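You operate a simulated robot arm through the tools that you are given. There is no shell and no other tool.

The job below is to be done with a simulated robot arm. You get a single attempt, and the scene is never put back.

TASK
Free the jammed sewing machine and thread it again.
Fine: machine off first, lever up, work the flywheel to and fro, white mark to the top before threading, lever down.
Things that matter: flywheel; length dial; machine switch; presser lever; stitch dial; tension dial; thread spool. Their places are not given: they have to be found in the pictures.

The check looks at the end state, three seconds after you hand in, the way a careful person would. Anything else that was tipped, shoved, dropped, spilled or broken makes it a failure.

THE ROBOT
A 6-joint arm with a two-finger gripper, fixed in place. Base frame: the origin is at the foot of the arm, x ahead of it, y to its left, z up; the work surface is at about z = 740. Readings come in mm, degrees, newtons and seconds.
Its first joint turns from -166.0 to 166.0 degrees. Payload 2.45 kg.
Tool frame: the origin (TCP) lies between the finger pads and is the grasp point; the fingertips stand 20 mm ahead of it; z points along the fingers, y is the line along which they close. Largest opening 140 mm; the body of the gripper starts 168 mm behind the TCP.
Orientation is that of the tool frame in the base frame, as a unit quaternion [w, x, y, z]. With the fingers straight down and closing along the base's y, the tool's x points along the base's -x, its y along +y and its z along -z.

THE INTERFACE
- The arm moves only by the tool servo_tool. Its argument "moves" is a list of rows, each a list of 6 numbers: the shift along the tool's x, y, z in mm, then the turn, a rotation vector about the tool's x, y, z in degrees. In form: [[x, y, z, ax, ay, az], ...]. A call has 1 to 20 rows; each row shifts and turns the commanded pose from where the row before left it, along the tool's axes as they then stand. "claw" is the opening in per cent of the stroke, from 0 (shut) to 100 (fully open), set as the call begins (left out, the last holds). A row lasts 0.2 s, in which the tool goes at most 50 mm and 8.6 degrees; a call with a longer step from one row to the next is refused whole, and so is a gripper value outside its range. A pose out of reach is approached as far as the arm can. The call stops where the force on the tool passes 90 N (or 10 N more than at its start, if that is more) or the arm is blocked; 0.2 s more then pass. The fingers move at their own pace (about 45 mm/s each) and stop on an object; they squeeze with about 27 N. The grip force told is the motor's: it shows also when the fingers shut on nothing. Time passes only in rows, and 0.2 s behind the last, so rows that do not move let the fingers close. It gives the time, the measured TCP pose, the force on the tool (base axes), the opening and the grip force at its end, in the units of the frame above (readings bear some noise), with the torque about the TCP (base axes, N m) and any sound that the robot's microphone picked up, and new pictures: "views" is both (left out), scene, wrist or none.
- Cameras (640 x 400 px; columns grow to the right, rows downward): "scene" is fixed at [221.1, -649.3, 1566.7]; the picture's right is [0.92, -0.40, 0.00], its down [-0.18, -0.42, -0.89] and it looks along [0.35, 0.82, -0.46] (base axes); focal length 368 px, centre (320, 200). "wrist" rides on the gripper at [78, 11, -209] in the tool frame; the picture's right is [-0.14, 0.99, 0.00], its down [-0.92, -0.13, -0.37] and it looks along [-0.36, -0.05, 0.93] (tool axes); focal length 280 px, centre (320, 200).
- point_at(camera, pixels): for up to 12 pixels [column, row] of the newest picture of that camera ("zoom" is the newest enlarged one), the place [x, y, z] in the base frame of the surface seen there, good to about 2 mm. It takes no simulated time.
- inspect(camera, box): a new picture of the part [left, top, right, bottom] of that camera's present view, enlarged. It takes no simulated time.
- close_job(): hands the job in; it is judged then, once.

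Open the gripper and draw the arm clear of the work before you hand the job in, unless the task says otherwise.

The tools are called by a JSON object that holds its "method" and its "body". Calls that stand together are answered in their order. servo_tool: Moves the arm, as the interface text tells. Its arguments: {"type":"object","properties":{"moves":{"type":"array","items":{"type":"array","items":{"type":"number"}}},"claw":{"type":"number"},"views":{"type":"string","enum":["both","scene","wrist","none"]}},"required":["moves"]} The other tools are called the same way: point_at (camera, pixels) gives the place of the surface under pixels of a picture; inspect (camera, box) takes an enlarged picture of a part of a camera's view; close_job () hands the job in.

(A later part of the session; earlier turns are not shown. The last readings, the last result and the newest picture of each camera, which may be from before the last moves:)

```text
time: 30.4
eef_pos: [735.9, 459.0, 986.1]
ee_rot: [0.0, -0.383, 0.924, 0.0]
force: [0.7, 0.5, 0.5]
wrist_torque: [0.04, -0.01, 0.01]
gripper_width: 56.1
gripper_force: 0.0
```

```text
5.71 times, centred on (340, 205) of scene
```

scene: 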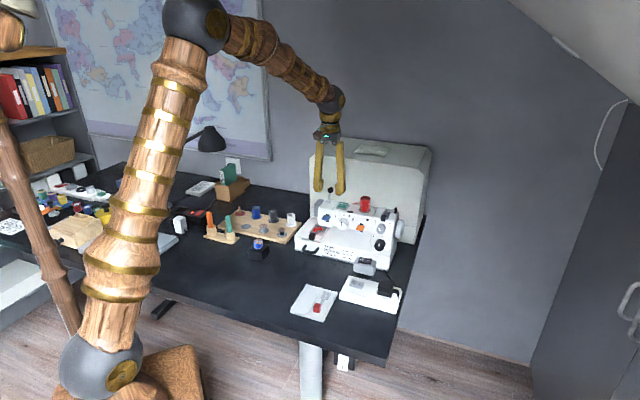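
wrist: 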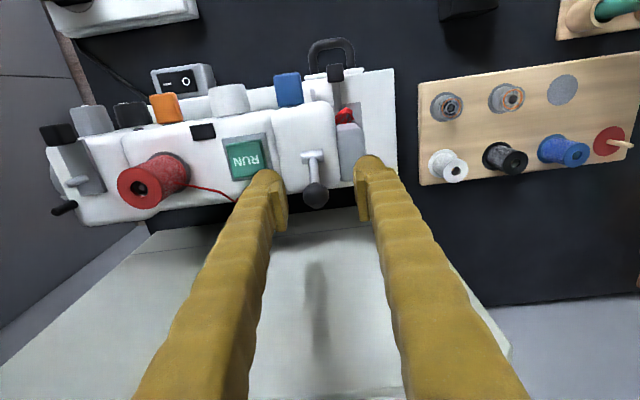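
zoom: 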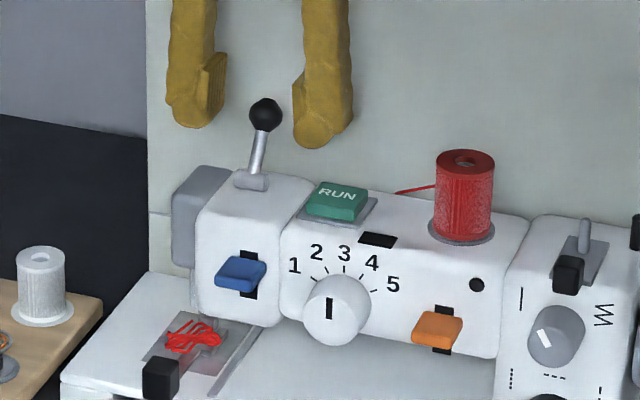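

The ball sits between the pads but about 4 mm toward the right finger. I centre, lower a little and close softly on it.

{"method": "servo_tool", "body": {"moves": [[0, -4, 4, 0, 0, 0], [0, 0, 0, 0, 0, 0]], "views": "none"}}

{"method": "servo_tool", "body": {"moves": [[0, 0, 0, 0, 0, 0], [0, 0, 0, 0, 0, 0], [0, 0, 0, 0, 0, 0], [0, 0, 0, 0, 0, 0]], "claw": 0, "views": "both"}}

{"method": "inspect", "body": {"camera": "scene", "box": [300, 170, 380, 240]}}

```text
time: 31.0
eef_pos: [740.0, 456.7, 983.2]
ee_rot: [0.0, -0.382, 0.924, 0.0]
force: [-0.3, -0.5, 0.7]
wrist_torque: [0.0, -0.03, 0.02]
gripper_width: 56.0
gripper_force: 0.0
```

```text
time: 32.0
eef_pos: [739.1, 456.5, 983.8]
ee_rot: [-0.001, -0.382, 0.924, 0.0]
force: [-0.9, 0.4, 0.4]
wrist_torque: [-0.03, 0.01, 0.02]
gripper_width: 19.7
gripper_force: 40.3
```

scene: 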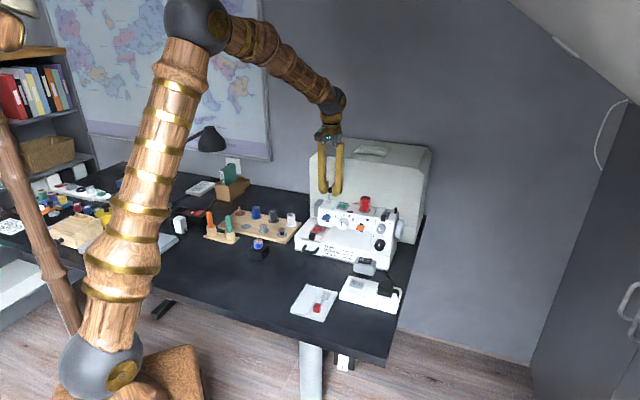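
wrist: 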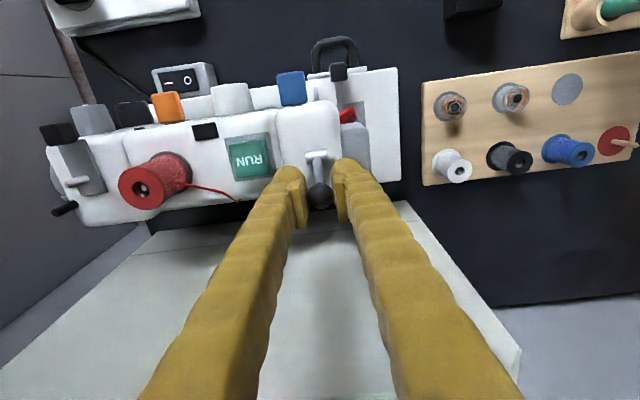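

```text
5.71 times, centred on (340, 205) of scene
```

zoom: 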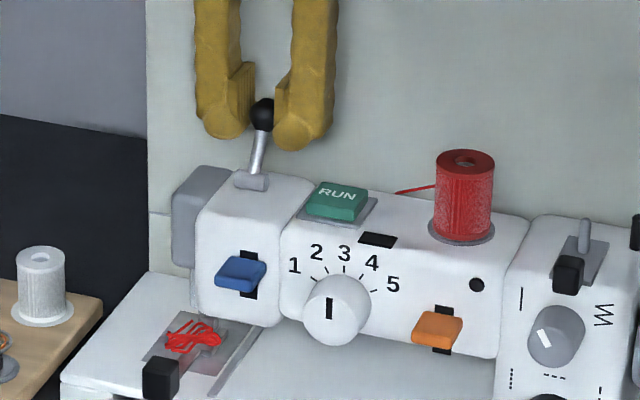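

The ball is held (19.7 mm, 40 N). I ease it a few millimetres forward along its arc to feel whether it moves.

{"method": "servo_tool", "body": {"moves": [[2.5, 0, -1.5, 0, 0, 0], [2.5, 0, -1.5, 0, 0, 0], [2.5, 0, -1.3, 0, 0, 0], [0, 0, 0, 0, 0, 0]], "views": "wrist"}}

{"method": "inspect", "body": {"camera": "scene", "box": [300, 170, 380, 240]}}

```text
time: 33.0
eef_pos: [734.4, 452.1, 987.1]
ee_rot: [-0.001, -0.382, 0.924, 0.001]
force: [-4.5, 29.4, -27.4]
wrist_torque: [0.91, -0.75, 0.11]
gripper_width: 19.9
gripper_force: 44.9
```

wrist: 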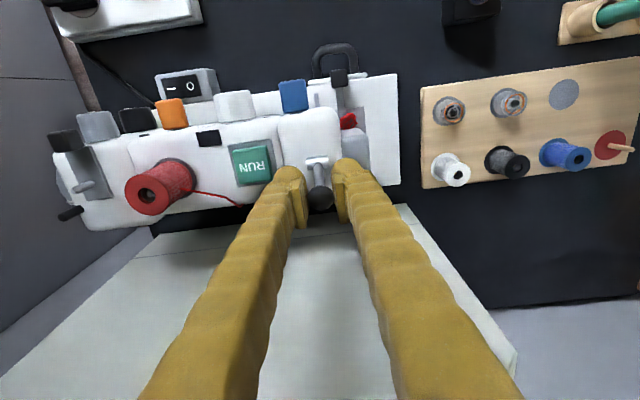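

```text
5.71 times, centred on (340, 205) of scene
```

zoom: 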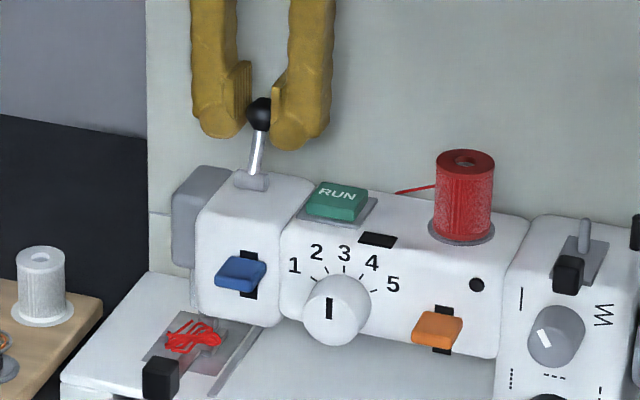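

It resists forward (about 30 N) with hardly any movement. I return and try the other way, backward and down along the arc.

{"method": "servo_tool", "body": {"moves": [[-2.5, 0, 1.4, 0, 0, 0], [-2.5, 0, 1.4, 0, 0, 0], [-2.5, 0, 1.5, 0, 0, 0], [-2.5, 0, 1.5, 0, 0, 0], [-2.5, 0, 1.7, 0, 0, 0], [0, 0, 0, 0, 0, 0]], "views": "wrist"}}

{"method": "inspect", "body": {"camera": "scene", "box": [300, 170, 380, 240]}}

```text
time: 34.4
eef_pos: [743.1, 460.5, 980.1]
ee_rot: [0.0, -0.383, 0.924, 0.0]
force: [-41.8, -15.3, -11.3]
wrist_torque: [-0.09, 0.15, 0.06]
gripper_width: 17.9
gripper_force: 43.3
```

wrist: 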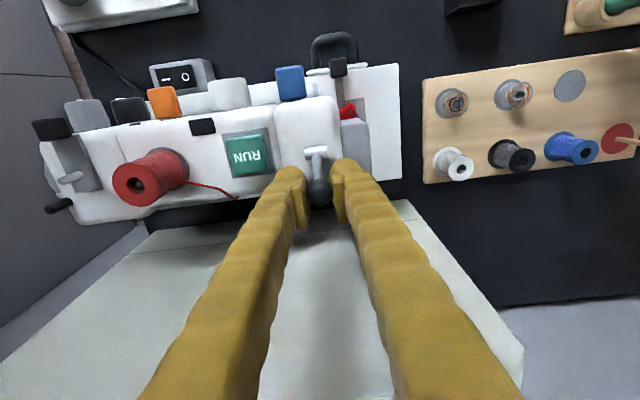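

```text
5.71 times, centred on (340, 205) of scene
```

zoom: 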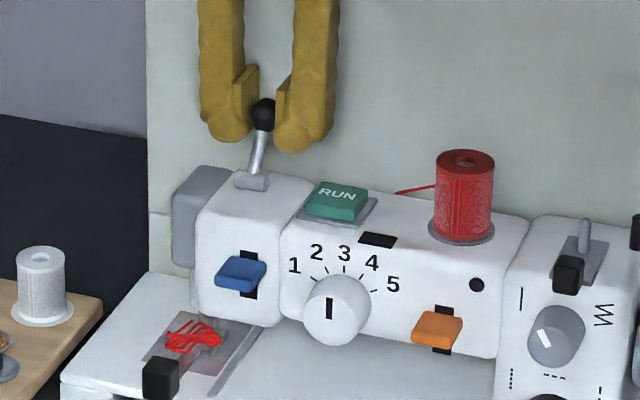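

Backward is a firm stop; forward gave a little. I go back and push further forward along the arc, watching the presser foot and force.

{"method": "servo_tool", "body": {"moves": [[2.5, 0, -1.7, 0, 0, 0], [2.5, 0, -1.5, 0, 0, 0], [2.8, 0, -1.5, 0, 0, 0], [2.9, 0, -1.4, 0, 0, 0], [3, 0, -1.2, 0, 0, 0], [3.1, 0, -1.0, 0, 0, 0], [3.1, 0, -0.8, 0, 0, 0], [3.2, 0, -0.6, 0, 0, 0], [0, 0, 0, 0, 0, 0]], "views": "wrist"}}

{"method": "inspect", "body": {"camera": "scene", "box": [300, 170, 380, 240]}}

```text
time: 36.4
eef_pos: [728.6, 444.6, 990.6]
ee_rot: [0.0, -0.384, 0.923, 0.0]
force: [-7.1, 42.1, -5.8]
wrist_torque: [1.07, -0.67, 0.1]
gripper_width: 20.0
gripper_force: 45.1
```

wrist: 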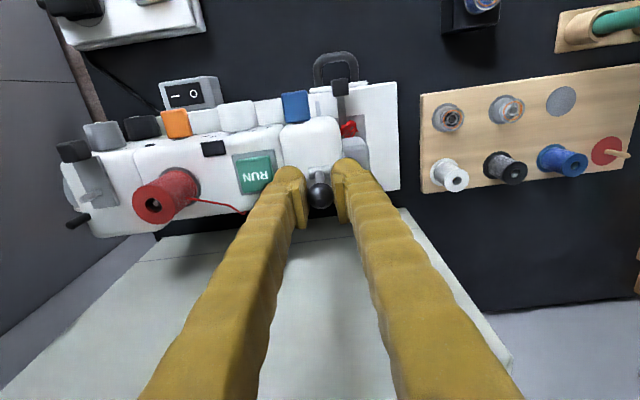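

```text
5.71 times, centred on (340, 205) of scene
```

zoom: 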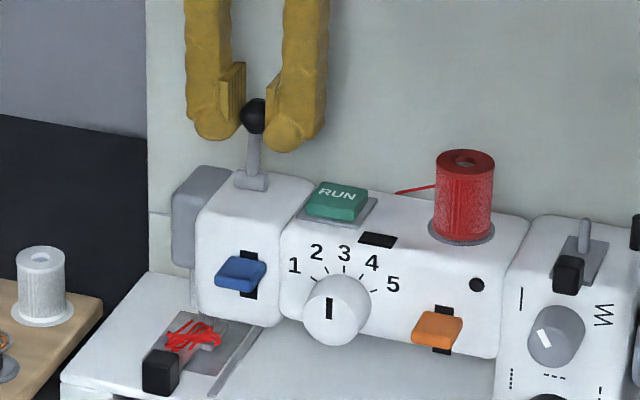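

The ball has moved forward and the black block with the foot has risen a little (scene zoom (160,370), before (160,378)): this is the presser lever and forward means up. I carry on along the arc.

{"method": "servo_tool", "body": {"moves": [[3.3, 0, -0.5, 0, 0, 0], [3.3, 0, -0.4, 0, 0, 0], [3.3, 0, 0, 0, 0, 0], [3.3, 0, 0, 0, 0, 0], [3.3, 0, 0.4, 0, 0, 0], [3.3, 0, 0.6, 0, 0, 0], [0, 0, 0, 0, 0, 0]], "views": "wrist"}}

{"method": "inspect", "body": {"camera": "scene", "box": [300, 170, 380, 240]}}

```text
time: 38.0
eef_pos: [713.3, 431.9, 989.2]
ee_rot: [0.0, -0.383, 0.924, -0.001]
force: [-8.0, 45.1, -24.7]
wrist_torque: [0.72, -0.5, 0.32]
gripper_width: 19.0
gripper_force: 44.6
```

wrist: 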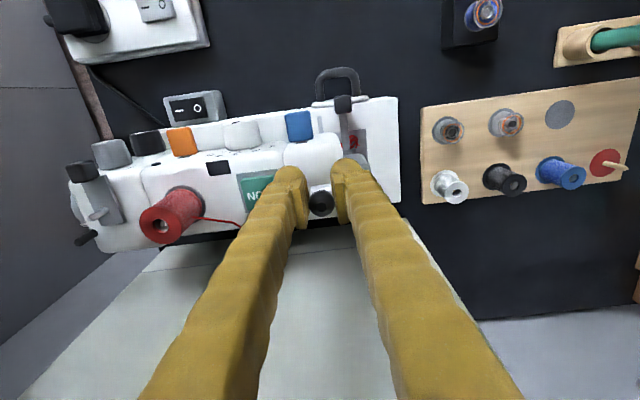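

```text
5.71 times, centred on (340, 205) of scene
```

zoom: 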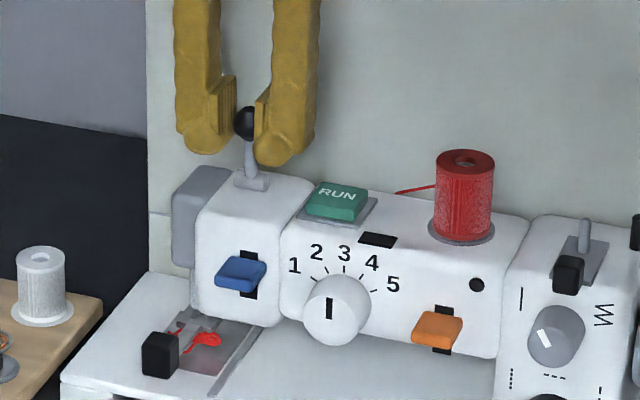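

The foot bar has risen and the tangle is loosening (scene zoom (205,340)). A sideways force of about 40 N has built up, so I relax it with +y while carrying on to the end of the lever's swing.

{"method": "servo_tool", "body": {"moves": [[1, 2, 0.2, 0, 0, 0], [3.2, 1.5, 0.8, 0, 0, 0], [3.1, 0, 1.0, 0, 0, 0], [3.0, 0, 1.2, 0, 0, 0], [0, 0, 0, 0, 0, 0]], "views": "wrist"}}

{"method": "inspect", "body": {"camera": "scene", "box": [300, 170, 380, 240]}}

{"method": "inspect", "body": {"camera": "wrist", "box": [270, 80, 410, 230]}}

```text
time: 39.2
eef_pos: [706.7, 423.7, 987.0]
ee_rot: [0.001, -0.383, 0.924, 0.0]
force: [46.6, -28.1, 3.7]
wrist_torque: [0.22, -0.8, -0.67]
gripper_width: 17.9
gripper_force: 42.8
```

wrist: 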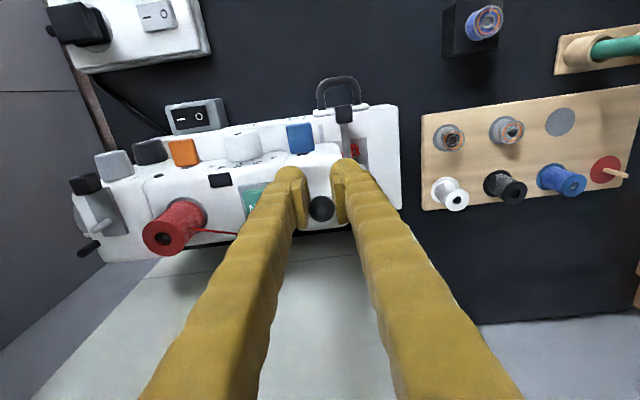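

```text
5.71 times, centred on (340, 205) of scene
```

zoom: 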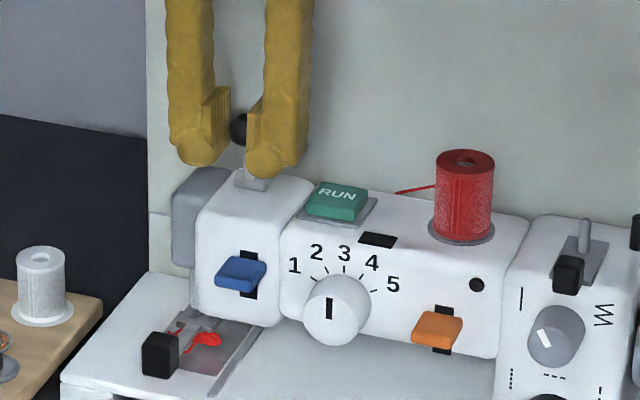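

```text
2.67 times, centred on (340, 155) of wrist
```

zoom: 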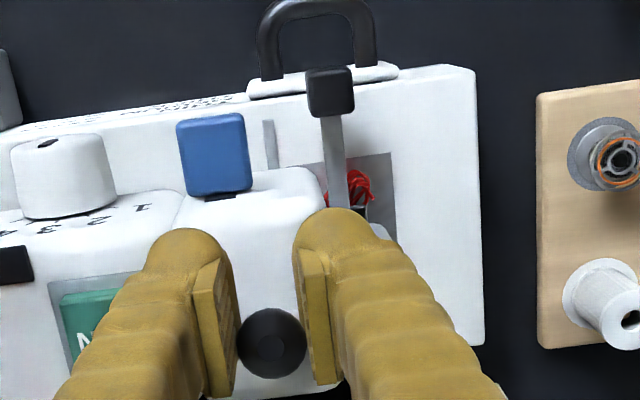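

The foot bar's height no longer changes; the lever may be near its front stop. I relax the sideways force and push a bit more to make sure.

{"method": "servo_tool", "body": {"moves": [[0, -2, 0, 0, 0, 0], [3.0, 0, 1.4, 0, 0, 0], [3.0, 0, 1.5, 0, 0, 0], [0, 0, 0, 0, 0, 0]], "views": "wrist"}}

{"method": "inspect", "body": {"camera": "scene", "box": [300, 170, 380, 240]}}

```text
time: 40.2
eef_pos: [702.9, 418.9, 982.7]
ee_rot: [0.001, -0.383, 0.924, 0.0]
force: [39.5, 0.5, 21.8]
wrist_torque: [0.61, -0.78, -0.32]
gripper_width: 17.1
gripper_force: 43.2
```

wrist: 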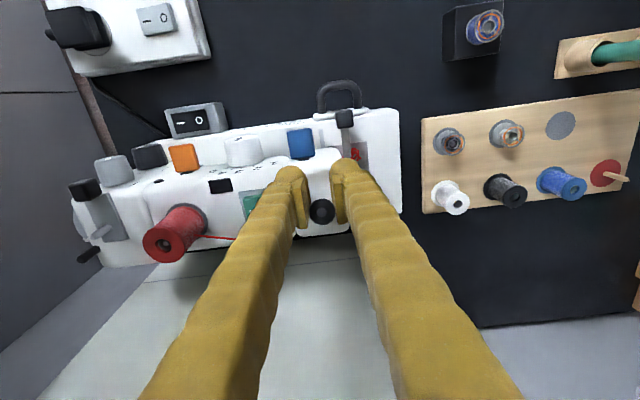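

```text
5.71 times, centred on (340, 205) of scene
```

zoom: 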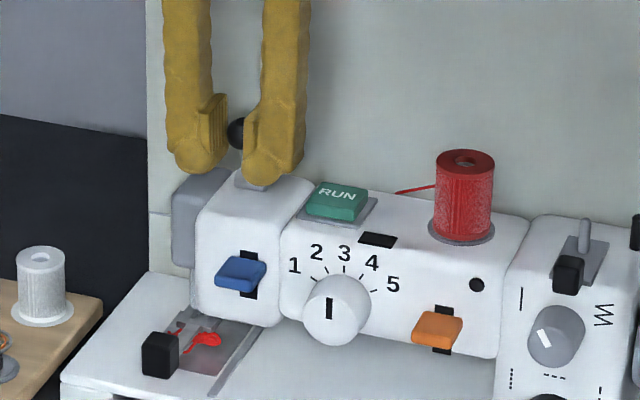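

I release the ball, rise clear and look where the lever settles.

{"method": "servo_tool", "body": {"moves": [[-3, 0, -1, 0, 0, 0], [0, 0, 0, 0, 0, 0], [0, 0, 0, 0, 0, 0], [0, 0, 0, 0, 0, 0], [0, 0, -30, 0, 0, 0], [0, 0, -40, 0, 0, 0], [0, 0, -40, 0, 0, 0], [0, 0, 0, 0, 0, 0]], "claw": 45, "views": "both"}}

{"method": "inspect", "body": {"camera": "scene", "box": [300, 170, 380, 240]}}

{"method": "inspect", "body": {"camera": "wrist", "box": [260, 60, 400, 190]}}

```text
time: 42.0
eef_pos: [703.4, 423.0, 1094.6]
ee_rot: [0.0, -0.382, 0.924, 0.0]
force: [0.1, -0.3, 0.1]
wrist_torque: [-0.01, -0.01, 0.01]
gripper_width: 63.2
gripper_force: 0.1
```

scene: 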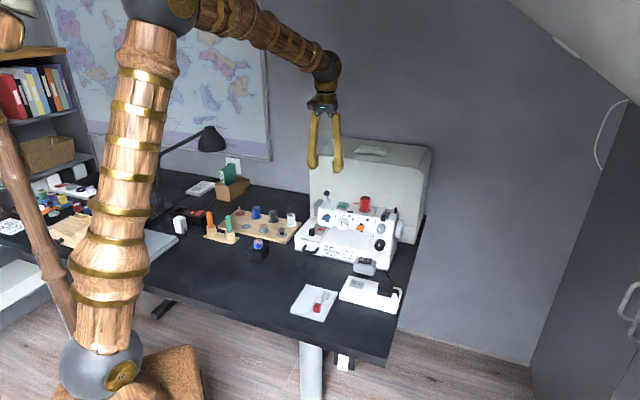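
wrist: 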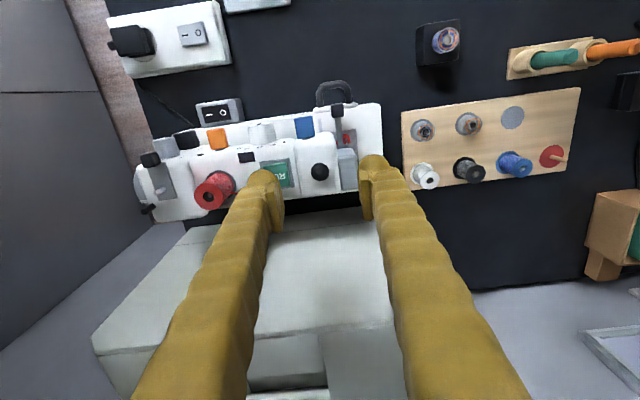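

```text
5.71 times, centred on (340, 205) of scene
```

zoom: 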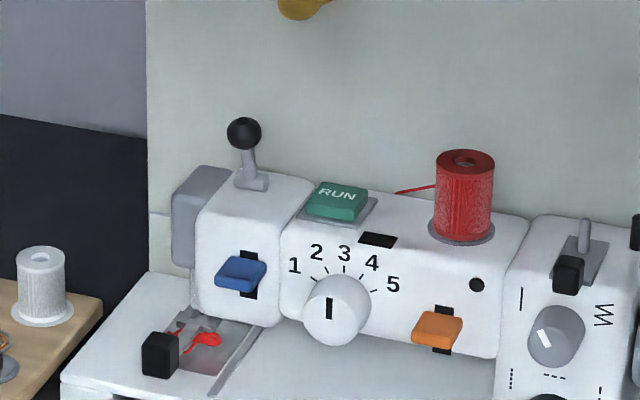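

```text
3.08 times, centred on (330, 125) of wrist
```

zoom: 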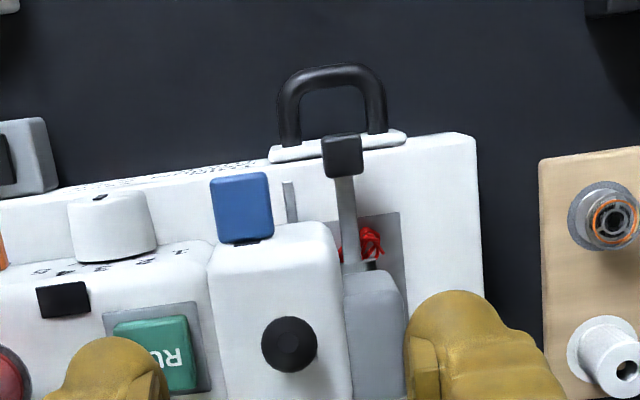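

The lever stays leaning forward and the foot bar stays raised. I measure the ball and the bar, to know the end position.

{"method": "point_at", "body": {"camera": "zoom", "pixels": [[290, 345], [342, 145], [345, 210], [370, 240]]}}

{"method": "point_at", "body": {"camera": "scene", "pixels": [[342.5, 193], [343, 196], [343.7, 201.5], [328, 231], [333, 230], [400, 222], [402, 215], [397, 225], [402, 228], [400, 234]]}}

{"method": "inspect", "body": {"camera": "scene", "box": [380, 200, 420, 245]}}

```text
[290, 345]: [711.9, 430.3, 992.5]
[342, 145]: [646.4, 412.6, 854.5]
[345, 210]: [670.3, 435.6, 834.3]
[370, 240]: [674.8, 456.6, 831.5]
```

```text
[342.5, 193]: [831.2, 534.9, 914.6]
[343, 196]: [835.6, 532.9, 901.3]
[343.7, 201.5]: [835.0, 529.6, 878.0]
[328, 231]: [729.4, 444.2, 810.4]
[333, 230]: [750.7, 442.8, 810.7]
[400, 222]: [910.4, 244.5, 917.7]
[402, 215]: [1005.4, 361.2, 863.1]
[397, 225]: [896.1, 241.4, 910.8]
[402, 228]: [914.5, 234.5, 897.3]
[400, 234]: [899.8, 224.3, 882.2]
```

```text
8.89 times, centred on (400, 222) of scene
```

zoom: 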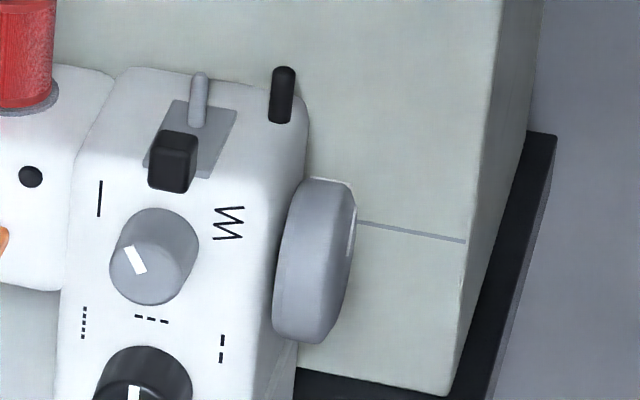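

The lever is about 50° from its start and the foot is lifted. Now the flywheel: I sample its surface in the scene zoom (wheel spans (275–355, 180–342), white mark at (350,235)).

{"method": "point_at", "body": {"camera": "zoom", "pixels": [[320, 184], [335, 200], [300, 260], [310, 338], [282, 320], [285, 230], [350, 225], [348, 250], [345, 290], [320, 260], [330, 320], [353, 200]]}}

{"method": "inspect", "body": {"camera": "scene", "box": [392, 216, 424, 244]}}

```text
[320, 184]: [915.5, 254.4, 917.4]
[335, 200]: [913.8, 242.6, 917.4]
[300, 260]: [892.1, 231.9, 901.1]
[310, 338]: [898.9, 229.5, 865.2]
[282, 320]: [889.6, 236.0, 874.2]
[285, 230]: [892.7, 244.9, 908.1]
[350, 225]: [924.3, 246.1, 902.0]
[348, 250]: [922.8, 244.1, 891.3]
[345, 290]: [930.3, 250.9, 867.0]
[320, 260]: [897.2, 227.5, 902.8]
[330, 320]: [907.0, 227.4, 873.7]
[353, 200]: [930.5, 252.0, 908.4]
```

```text
14.29 times, centred on (408, 230) of scene
```

zoom: 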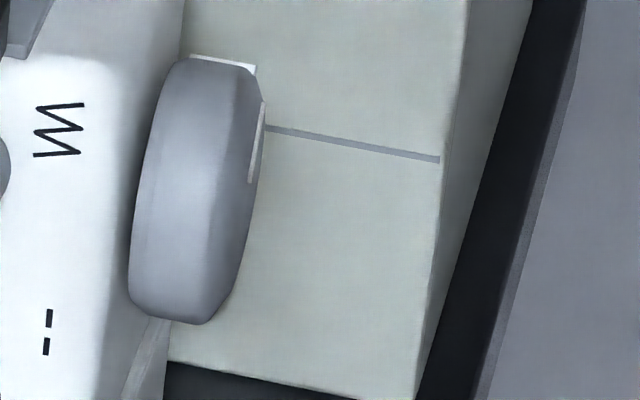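

The flywheel's centre works out at about (918,253,888), radius about 33 mm, 23 mm thick, at the machine's right end. I carry the open gripper there at height and turn it so the fingers close front-to-back and the camera sits on the right side.

{"method": "servo_tool", "body": {"moves": [[3.7, -45, 0, 0, 0, 0], [3.7, -45, 0, 0, 0, 0], [3.7, -45, 0, 0, 0, 0], [3.7, -45, 0, 0, 0, 0], [3.7, -45, 0, 0, 0, 0], [0, 0, 0, 0, 0, -8.2], [0, 0, 0, 0, 0, -8.2], [0, 0, 0, 0, 0, -8.2], [0, 0, 0, 0, 0, -8.2], [0, 0, 0, 0, 0, -8.2], [0, 0, 0, 0, 0, -8.2], [0, 0, 0, 0, 0, -8.2], [0, 0, 0, 0, 0, -8.2], [0, 0, 0, 0, 0, -8.2], [0, 0, 0, 0, 0, -8.2], [0, 0, 0, 0, 0, -8], [0, 0, 0, 0, 0, 0]], "claw": 100, "views": "both"}}

```text
time: 45.6
eef_pos: [849.5, 249.0, 1094.4]
ee_rot: [0.0, 0.924, -0.383, 0.0]
force: [0.4, 1.2, -0.3]
wrist_torque: [-0.02, -0.01, 0.02]
gripper_width: 139.9
gripper_force: 0.1
```

scene: 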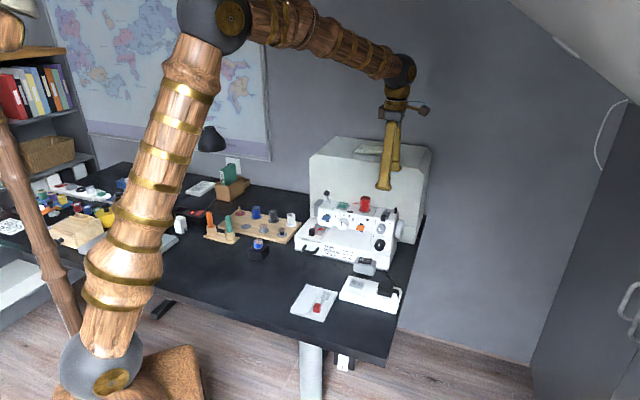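
wrist: 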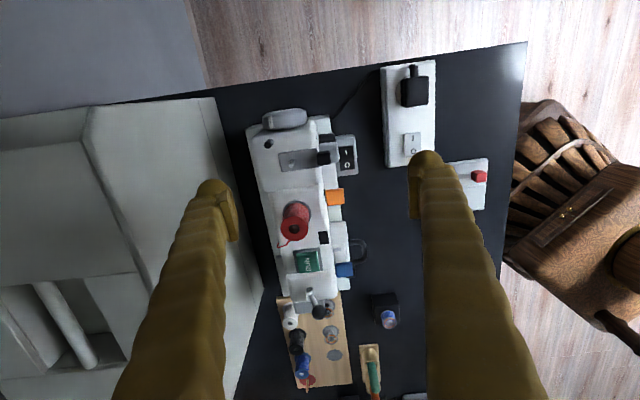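

The wheel shows at (285,120) in the wrist picture. I zoom in on it and measure its edges.

{"method": "inspect", "body": {"camera": "wrist", "box": [235, 90, 345, 170]}}

{"method": "point_at", "body": {"camera": "wrist", "pixels": [[265, 124], [285, 118], [305, 114], [285, 112], [263, 118], [308, 108], [284, 126], [250, 135], [330, 120], [258, 165], [320, 115]]}}

```text
5.00 times, centred on (290, 130) of wrist
```

zoom: 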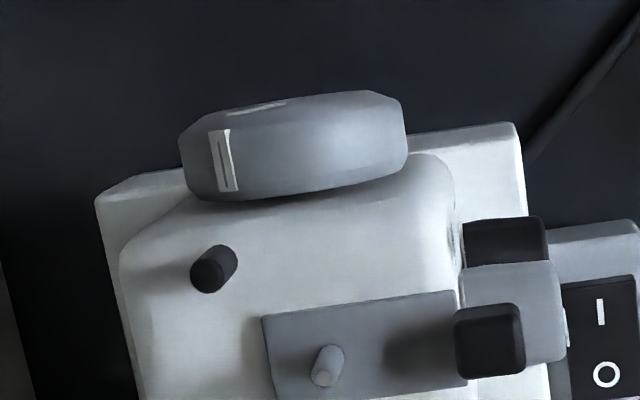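

```text
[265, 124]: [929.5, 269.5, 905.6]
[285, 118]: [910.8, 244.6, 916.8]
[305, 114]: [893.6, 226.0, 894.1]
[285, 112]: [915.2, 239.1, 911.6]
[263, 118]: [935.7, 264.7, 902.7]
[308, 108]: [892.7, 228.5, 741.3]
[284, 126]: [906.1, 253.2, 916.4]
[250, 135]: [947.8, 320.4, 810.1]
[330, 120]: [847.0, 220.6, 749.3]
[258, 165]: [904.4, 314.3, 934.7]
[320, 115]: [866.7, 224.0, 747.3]
```

The white mark with a black line is on the rim towards the back at zoom (225,160). I measure the mark and the wheel's extremes.

{"method": "point_at", "body": {"camera": "zoom", "pixels": [[225, 160], [226, 188], [222, 135], [190, 160], [395, 110], [400, 140], [310, 150], [290, 102], [310, 180], [270, 185], [290, 230], [420, 160]]}}

```text
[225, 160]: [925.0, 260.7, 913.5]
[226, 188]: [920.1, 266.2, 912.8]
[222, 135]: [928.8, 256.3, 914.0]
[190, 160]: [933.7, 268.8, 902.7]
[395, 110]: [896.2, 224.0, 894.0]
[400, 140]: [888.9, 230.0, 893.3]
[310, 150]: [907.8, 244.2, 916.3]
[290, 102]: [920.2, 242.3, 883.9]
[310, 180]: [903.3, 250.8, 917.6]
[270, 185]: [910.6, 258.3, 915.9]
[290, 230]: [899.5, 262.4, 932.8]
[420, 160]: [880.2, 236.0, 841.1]
```

The circle fit gives the wheel axis at n=828, z=884 with R≈33, and the mark about 28° behind the top. I move the open gripper above it, offset outward so the fingers pass beside the housing, and lower partway.

{"method": "servo_tool", "body": {"moves": [[28.2, -23.4, 0, 0, 0, 0], [28.2, -23.4, 0, 0, 0, 0], [0, 0, 35, 0, 0, 0], [0, 0, 35, 0, 0, 0], [0, 0, 40, 0, 0, 0], [0, 0, 0, 0, 0, 0]], "views": "both"}}

{"method": "inspect", "body": {"camera": "scene", "box": [365, 165, 435, 250]}}

```text
time: 47.0
eef_pos: [921.1, 243.7, 982.1]
ee_rot: [0.0, 0.924, -0.382, 0.0]
force: [-1.0, 1.1, 0.4]
wrist_torque: [0.01, -0.01, 0.01]
gripper_width: 140.0
gripper_force: 0.0
```

scene: 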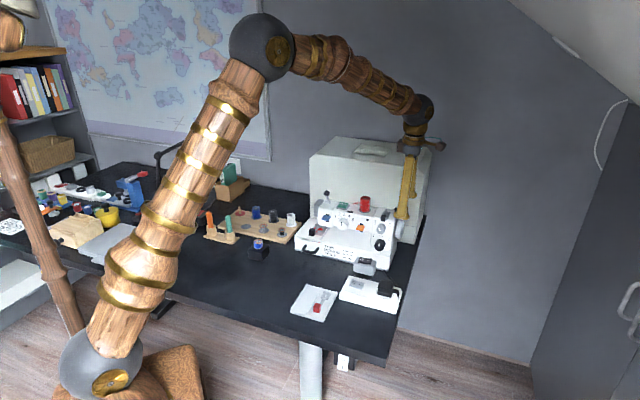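
wrist: 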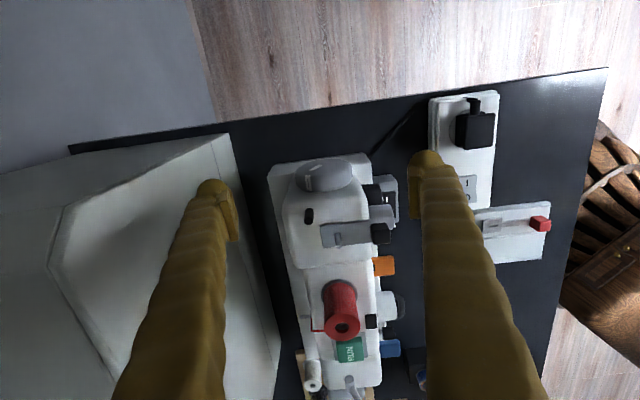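

```text
4.71 times, centred on (400, 208) of scene
```

zoom: 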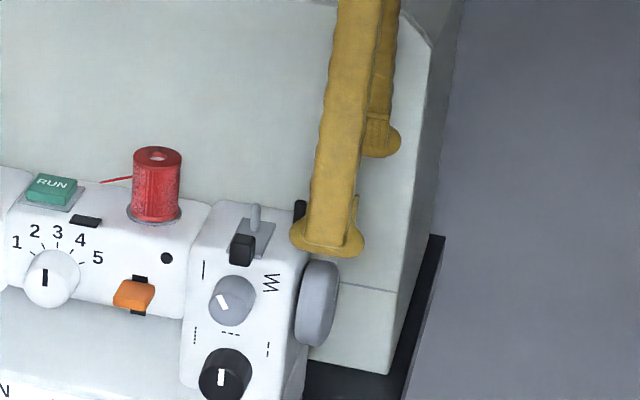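

Wheel sits between the fingers in the wrist picture (325,175). I shift 4 mm outward and come down to the wheel's axis height in steps.

{"method": "servo_tool", "body": {"moves": [[4, 0, 25, 0, 0, 0], [0, 0, 25, 0, 0, 0], [0, 0, 20, 0, 0, 0], [0, 0, 15, 0, 0, 0], [0, 0, 12, 0, 0, 0], [0, 0, 0, 0, 0, 0]], "views": "both"}}

{"method": "inspect", "body": {"camera": "scene", "box": [365, 185, 435, 260]}}

{"method": "inspect", "body": {"camera": "wrist", "box": [200, 120, 450, 260]}}

```text
time: 48.4
eef_pos: [925.6, 241.2, 889.2]
ee_rot: [0.0, 0.924, -0.383, 0.0]
force: [-1.0, 0.8, 0.6]
wrist_torque: [-0.03, 0.02, 0.01]
gripper_width: 139.7
gripper_force: 0.2
```

scene: 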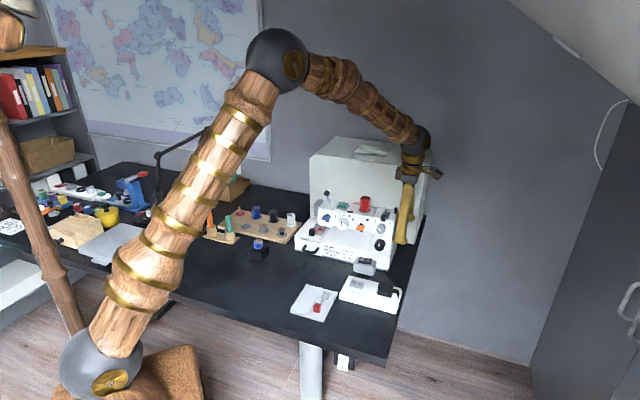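
wrist: 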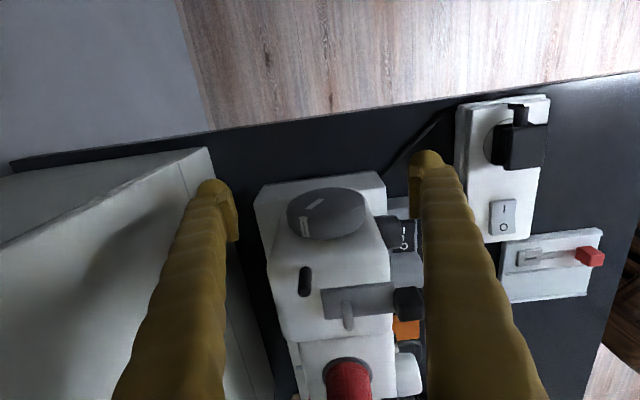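

```text
5.33 times, centred on (400, 222) of scene
```

zoom: 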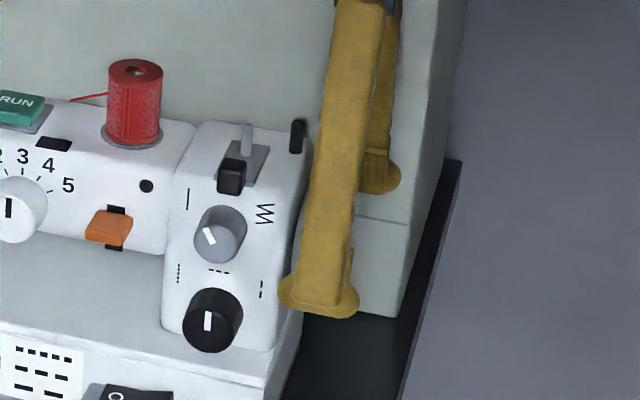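

```text
2.56 times, centred on (325, 190) of wrist
```

zoom: 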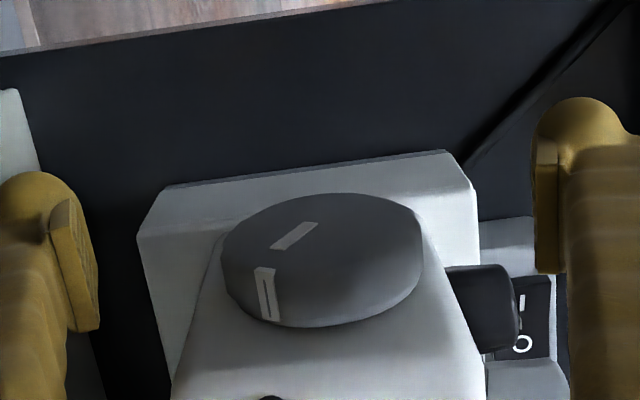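

The wheel, its face line and rim mark are well in view between the pads. I centre (+2.5 mm y, 4 mm down) and close on the rim.

{"method": "servo_tool", "body": {"moves": [[0, 2.5, 4, 0, 0, 0], [0, 0, 0, 0, 0, 0], [0, 0, 0, 0, 0, 0], [0, 0, 0, 0, 0, 0], [0, 0, 0, 0, 0, 0], [0, 0, 0, 0, 0, 0], [0, 0, 0, 0, 0, 0]], "claw": 0, "views": "both"}}

{"method": "inspect", "body": {"camera": "wrist", "box": [200, 120, 450, 260]}}

```text
time: 50.0
eef_pos: [924.5, 239.7, 884.8]
ee_rot: [0.001, 0.924, -0.382, 0.0]
force: [-8.6, -8.1, 1.2]
wrist_torque: [-0.01, -0.02, 0.13]
gripper_width: 61.9
gripper_force: 45.0
```

scene: 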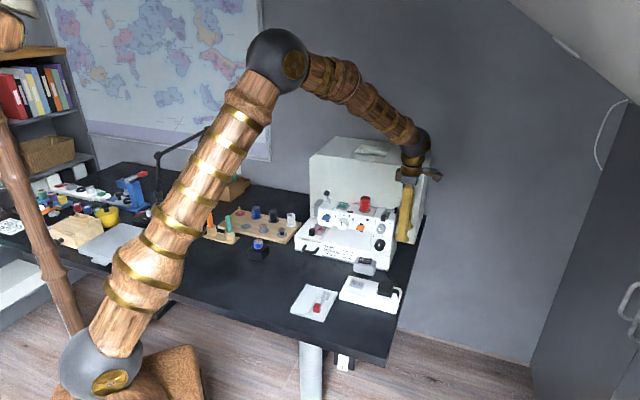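
wrist: 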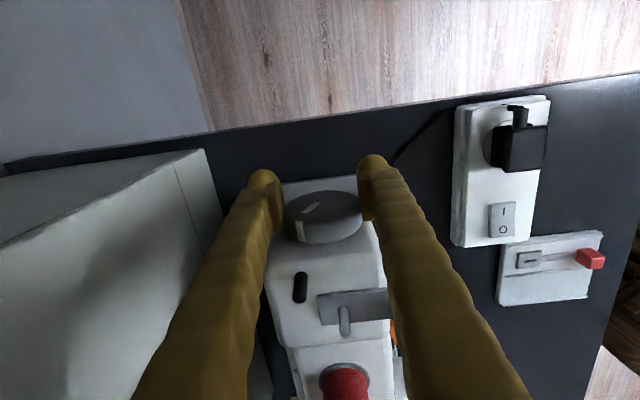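

```text
2.56 times, centred on (325, 190) of wrist
```

zoom: 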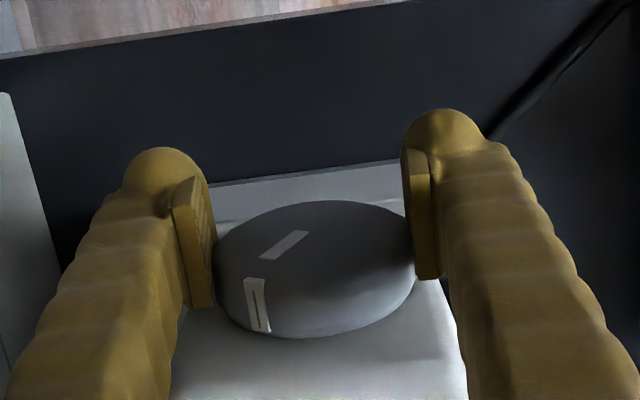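

The wheel is gripped (61.9 mm). I turn it gently forward by 6° about its axis to feel it.

{"method": "servo_tool", "body": {"moves": [[0, 0, 0, 2, 0, 0], [0, 0, 0, 2, 0, 0], [0, 0, 0, 2, 0, 0], [0, 0, 0, 0, 0, 0]], "views": "wrist"}}

{"method": "inspect", "body": {"camera": "wrist", "box": [200, 120, 450, 260]}}

```text
time: 51.0
eef_pos: [925.2, 238.3, 884.0]
ee_rot: [-0.048, 0.922, -0.383, 0.021]
force: [-21.5, -25.9, 24.1]
wrist_torque: [0.19, 0.18, 0.39]
gripper_width: 61.4
gripper_force: 45.4
```

wrist: 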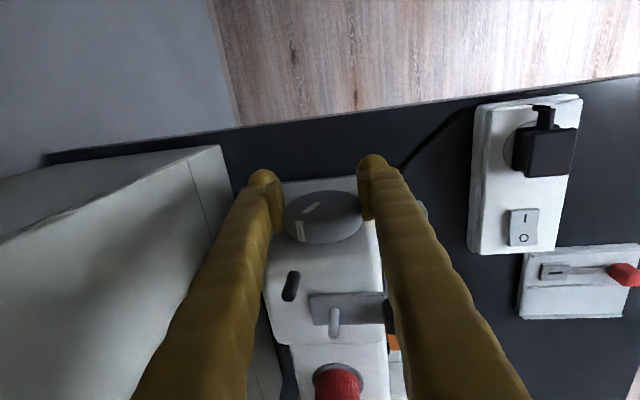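

```text
2.56 times, centred on (325, 190) of wrist
```

zoom: 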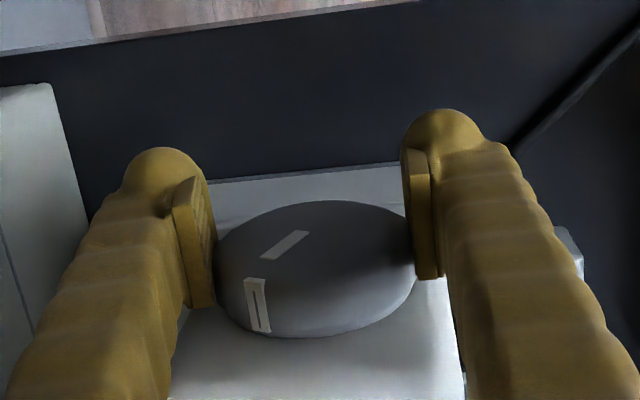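

The wheel turned along with the fingers. I ease the built-up side force by a millimetre and turn further forward, to about 24° total.

{"method": "servo_tool", "body": {"moves": [[0, 1, -1, 0, 0, 0], [0, 0, 0, 3, 0, 0], [0, 0, 0, 3, 0, 0], [0, 0, 0, 3, 0, 0], [0, 0, 0, 3, 0, 0], [0, 0, 0, 3, 0, 0], [0, 0, 0, 3, 0, 0], [0, 0, 0, 0, 0, 0]], "views": "wrist"}}

{"method": "inspect", "body": {"camera": "wrist", "box": [200, 120, 450, 260]}}

```text
time: 52.8
eef_pos: [923.3, 238.8, 885.7]
ee_rot: [-0.193, 0.904, -0.374, 0.08]
force: [31.8, 7.3, -0.2]
wrist_torque: [0.01, 0.0, -0.53]
gripper_width: 61.4
gripper_force: 45.2
```

wrist: 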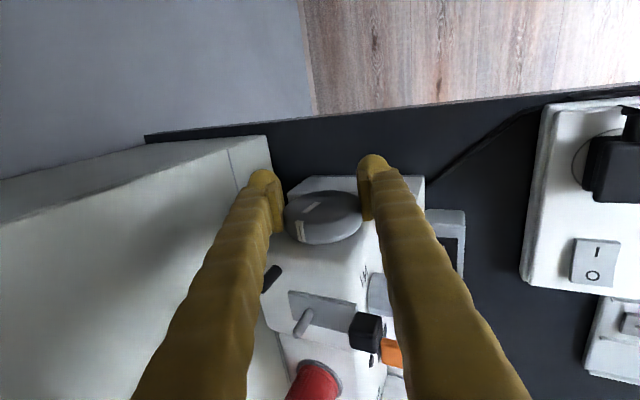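

```text
2.56 times, centred on (325, 190) of wrist
```

zoom: 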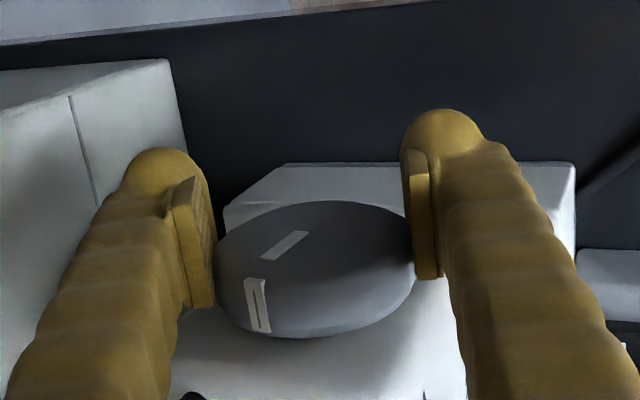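

It turns freely by 24°. Before turning back past upright I check the cover box's top, which is near the hand's backward tilt path.

{"method": "point_at", "body": {"camera": "scene", "pixels": [[320, 157], [370, 150], [425, 150], [400, 175], [420, 185], [350, 165]]}}

{"method": "servo_tool", "body": {"moves": [[0, 0, 0, -4, 0, 0], [0, 0, 0, -4, 0, 0], [0, 0, 0, -4, 0, 0], [0, 0, 0, -4, 0, 0], [0, 0, 0, -4, 0, 0], [0, 0, 0, -4, 0, 0], [0, 0, 0, 0, 0, 0]], "views": "wrist"}}

{"method": "inspect", "body": {"camera": "wrist", "box": [200, 120, 450, 260]}}

```text
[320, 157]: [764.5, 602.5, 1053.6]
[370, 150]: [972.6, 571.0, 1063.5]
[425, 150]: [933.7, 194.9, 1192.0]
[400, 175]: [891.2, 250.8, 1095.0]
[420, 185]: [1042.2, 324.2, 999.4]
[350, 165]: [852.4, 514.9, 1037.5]
```

```text
time: 54.4
eef_pos: [923.5, 238.6, 885.2]
ee_rot: [-0.001, 0.924, -0.383, 0.002]
force: [38.6, 7.8, 23.4]
wrist_torque: [-0.21, -0.21, -0.41]
gripper_width: 61.5
gripper_force: 45.3
```

wrist: 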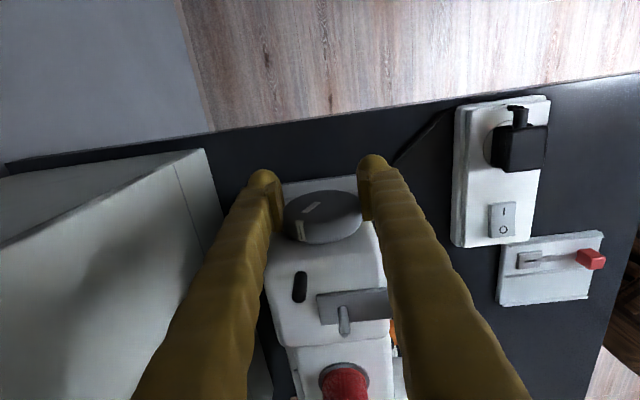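

```text
2.56 times, centred on (325, 190) of wrist
```

zoom: 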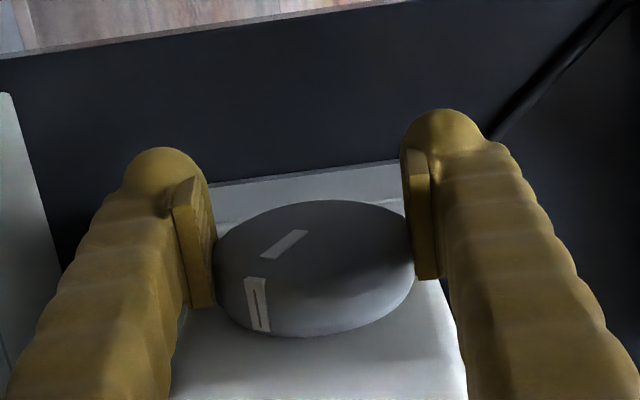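

The box front is at n≈970 with top ≈1040–1060, so I limit the backward tilt to about 8°. I rock the wheel: back 8°, forward to +24°, back to −8°.

{"method": "servo_tool", "body": {"moves": [[0, 0, 0, -4, 0, 0], [0, 0, 0, -4, 0, 0], [0, 0, 0, 4, 0, 0], [0, 0, 0, 4, 0, 0], [0, 0, 0, 4, 0, 0], [0, 0, 0, 4, 0, 0], [0, 0, 0, 4, 0, 0], [0, 0, 0, 4, 0, 0], [0, 0, 0, 4, 0, 0], [0, 0, 0, 4, 0, 0], [0, 0, 0, -4, 0, 0], [0, 0, 0, -4, 0, 0], [0, 0, 0, -4, 0, 0], [0, 0, 0, -4, 0, 0], [0, 0, 0, -4, 0, 0], [0, 0, 0, -4, 0, 0], [0, 0, 0, -4, 0, 0], [0, 0, 0, -4, 0, 0], [0, 0, 0, 0, 0, 0]], "views": "both"}}

{"method": "inspect", "body": {"camera": "wrist", "box": [200, 120, 450, 260]}}

{"method": "inspect", "body": {"camera": "scene", "box": [300, 180, 380, 250]}}

```text
time: 58.4
eef_pos: [922.5, 238.9, 885.0]
ee_rot: [0.064, 0.922, -0.382, -0.025]
force: [56.8, 15.0, 19.7]
wrist_torque: [0.0, 0.03, -0.91]
gripper_width: 61.5
gripper_force: 45.3
```

scene: 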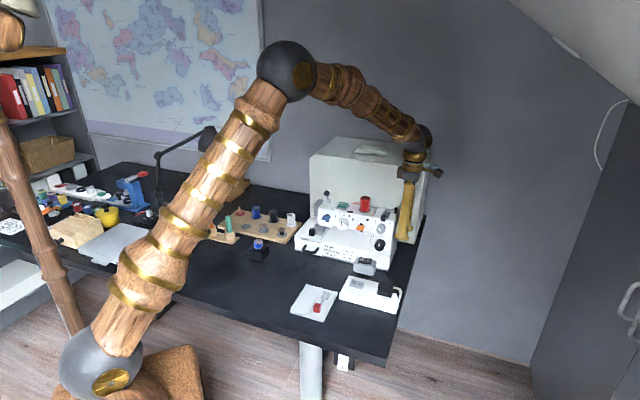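
wrist: 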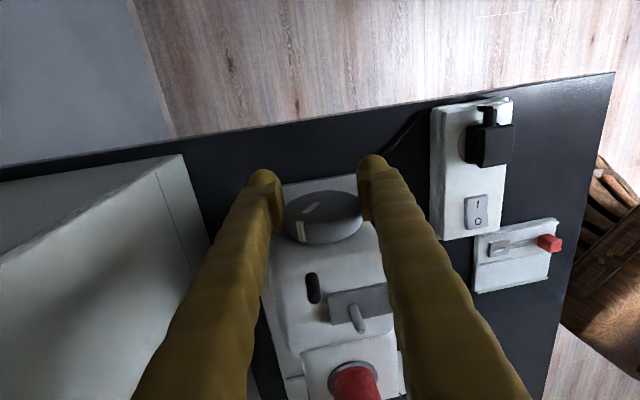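

```text
2.56 times, centred on (325, 190) of wrist
```

zoom: 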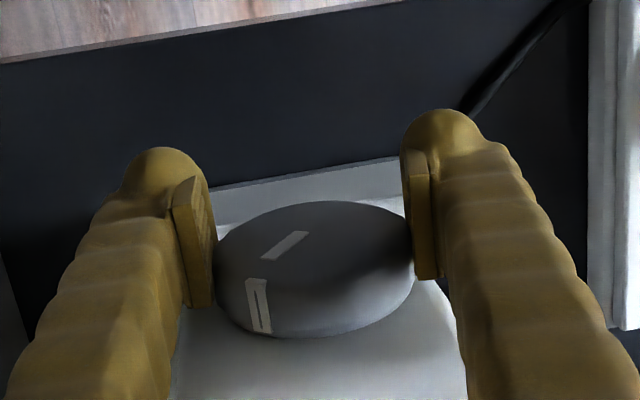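

```text
5.71 times, centred on (340, 215) of scene
```

zoom: 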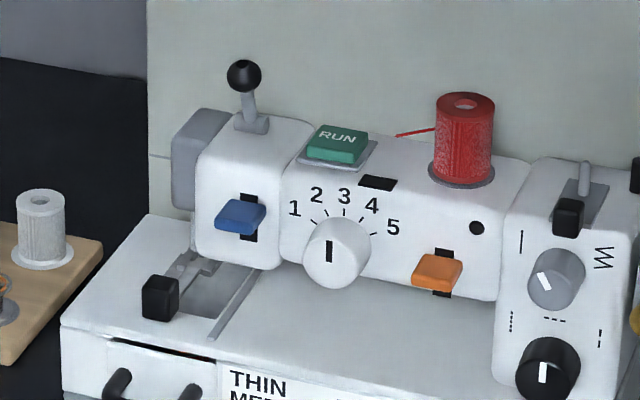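

The tangle is gone from the needle plate: the jam is freed. Now I turn the wheel forward to +28° so the white mark comes to the top.

{"method": "servo_tool", "body": {"moves": [[0, -1, 0, 0, 0, 0], [0, 0, 0, 4, 0, 0], [0, 0, 0, 4, 0, 0], [0, 0, 0, 4, 0, 0], [0, 0, 0, 4, 0, 0], [0, 0, 0, 4, 0, 0], [0, 0, 0, 4, 0, 0], [0, 0, 0, 4, 0, 0], [0, 0, 0, 4, 0, 0], [0, 0, 0, 4, 0, 0], [0, 0, 0, 0, 0, 0]], "views": "both"}}

{"method": "inspect", "body": {"camera": "wrist", "box": [260, 160, 400, 260]}}

{"method": "inspect", "body": {"camera": "scene", "box": [370, 190, 430, 250]}}

```text
time: 60.8
eef_pos: [922.4, 239.4, 884.8]
ee_rot: [-0.224, 0.896, -0.371, 0.093]
force: [34.5, -6.1, 15.6]
wrist_torque: [0.11, 0.1, -0.73]
gripper_width: 61.5
gripper_force: 45.1
```

scene: 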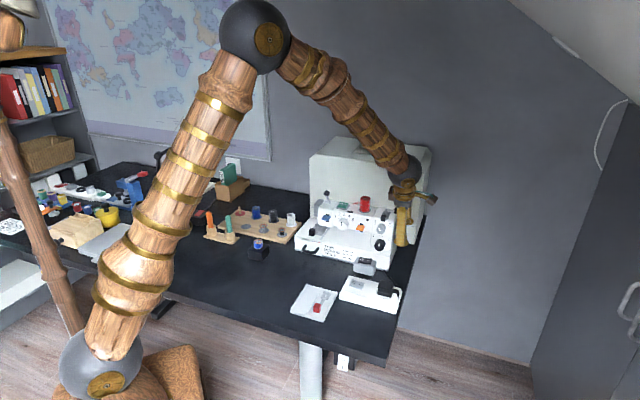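
wrist: 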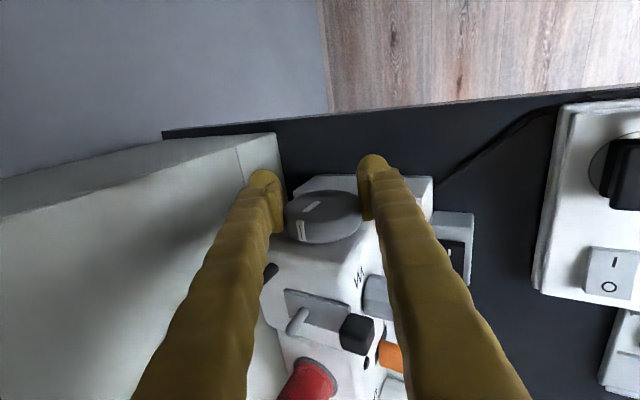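

```text
4.00 times, centred on (330, 210) of wrist
```

zoom: 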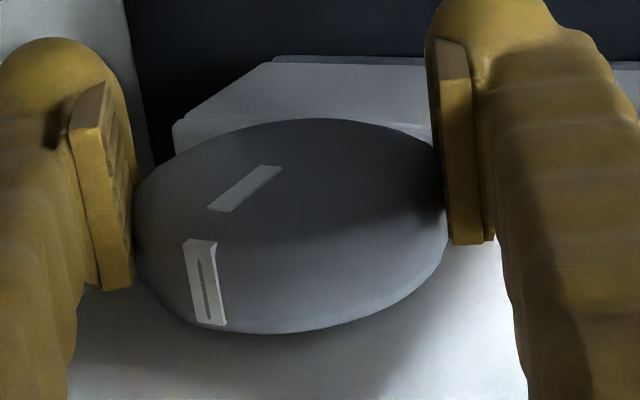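

```text
6.67 times, centred on (400, 220) of scene
```

zoom: 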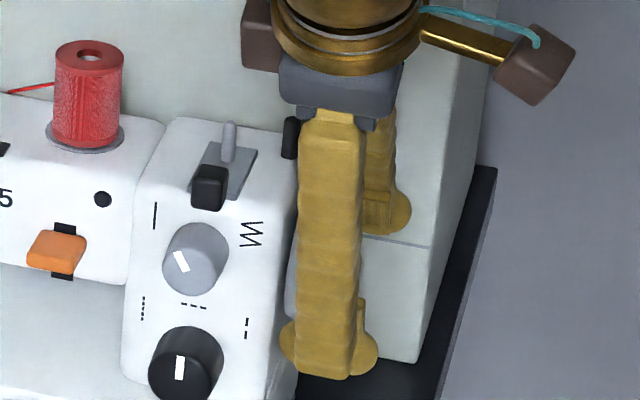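

I measure the mark's position on the rim now.

{"method": "inspect", "body": {"camera": "wrist", "box": [260, 160, 400, 260]}}

{"method": "point_at", "body": {"camera": "zoom", "pixels": [[205, 270], [208, 290], [211, 312], [187, 260], [216, 262], [245, 190], [275, 170], [215, 208], [300, 300], [150, 230], [400, 290], [330, 160]]}}

```text
4.00 times, centred on (330, 210) of wrist
```

zoom: 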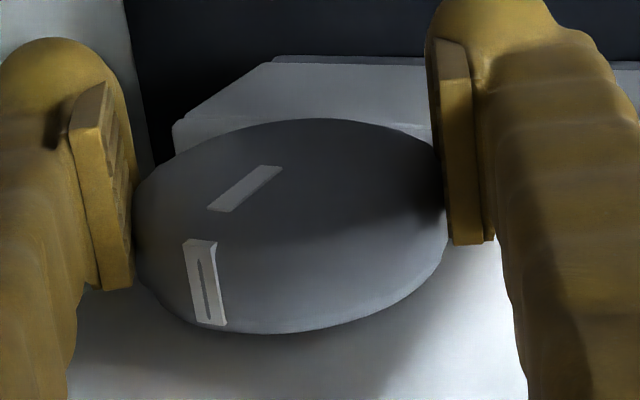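

```text
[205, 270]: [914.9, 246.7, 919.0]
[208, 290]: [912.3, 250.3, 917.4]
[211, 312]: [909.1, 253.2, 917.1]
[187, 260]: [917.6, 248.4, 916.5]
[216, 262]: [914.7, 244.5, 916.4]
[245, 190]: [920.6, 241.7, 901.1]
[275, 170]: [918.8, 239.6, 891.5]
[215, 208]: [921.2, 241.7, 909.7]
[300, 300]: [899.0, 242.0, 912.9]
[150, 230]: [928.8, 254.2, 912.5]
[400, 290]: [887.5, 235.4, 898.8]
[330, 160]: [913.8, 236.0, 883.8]
```

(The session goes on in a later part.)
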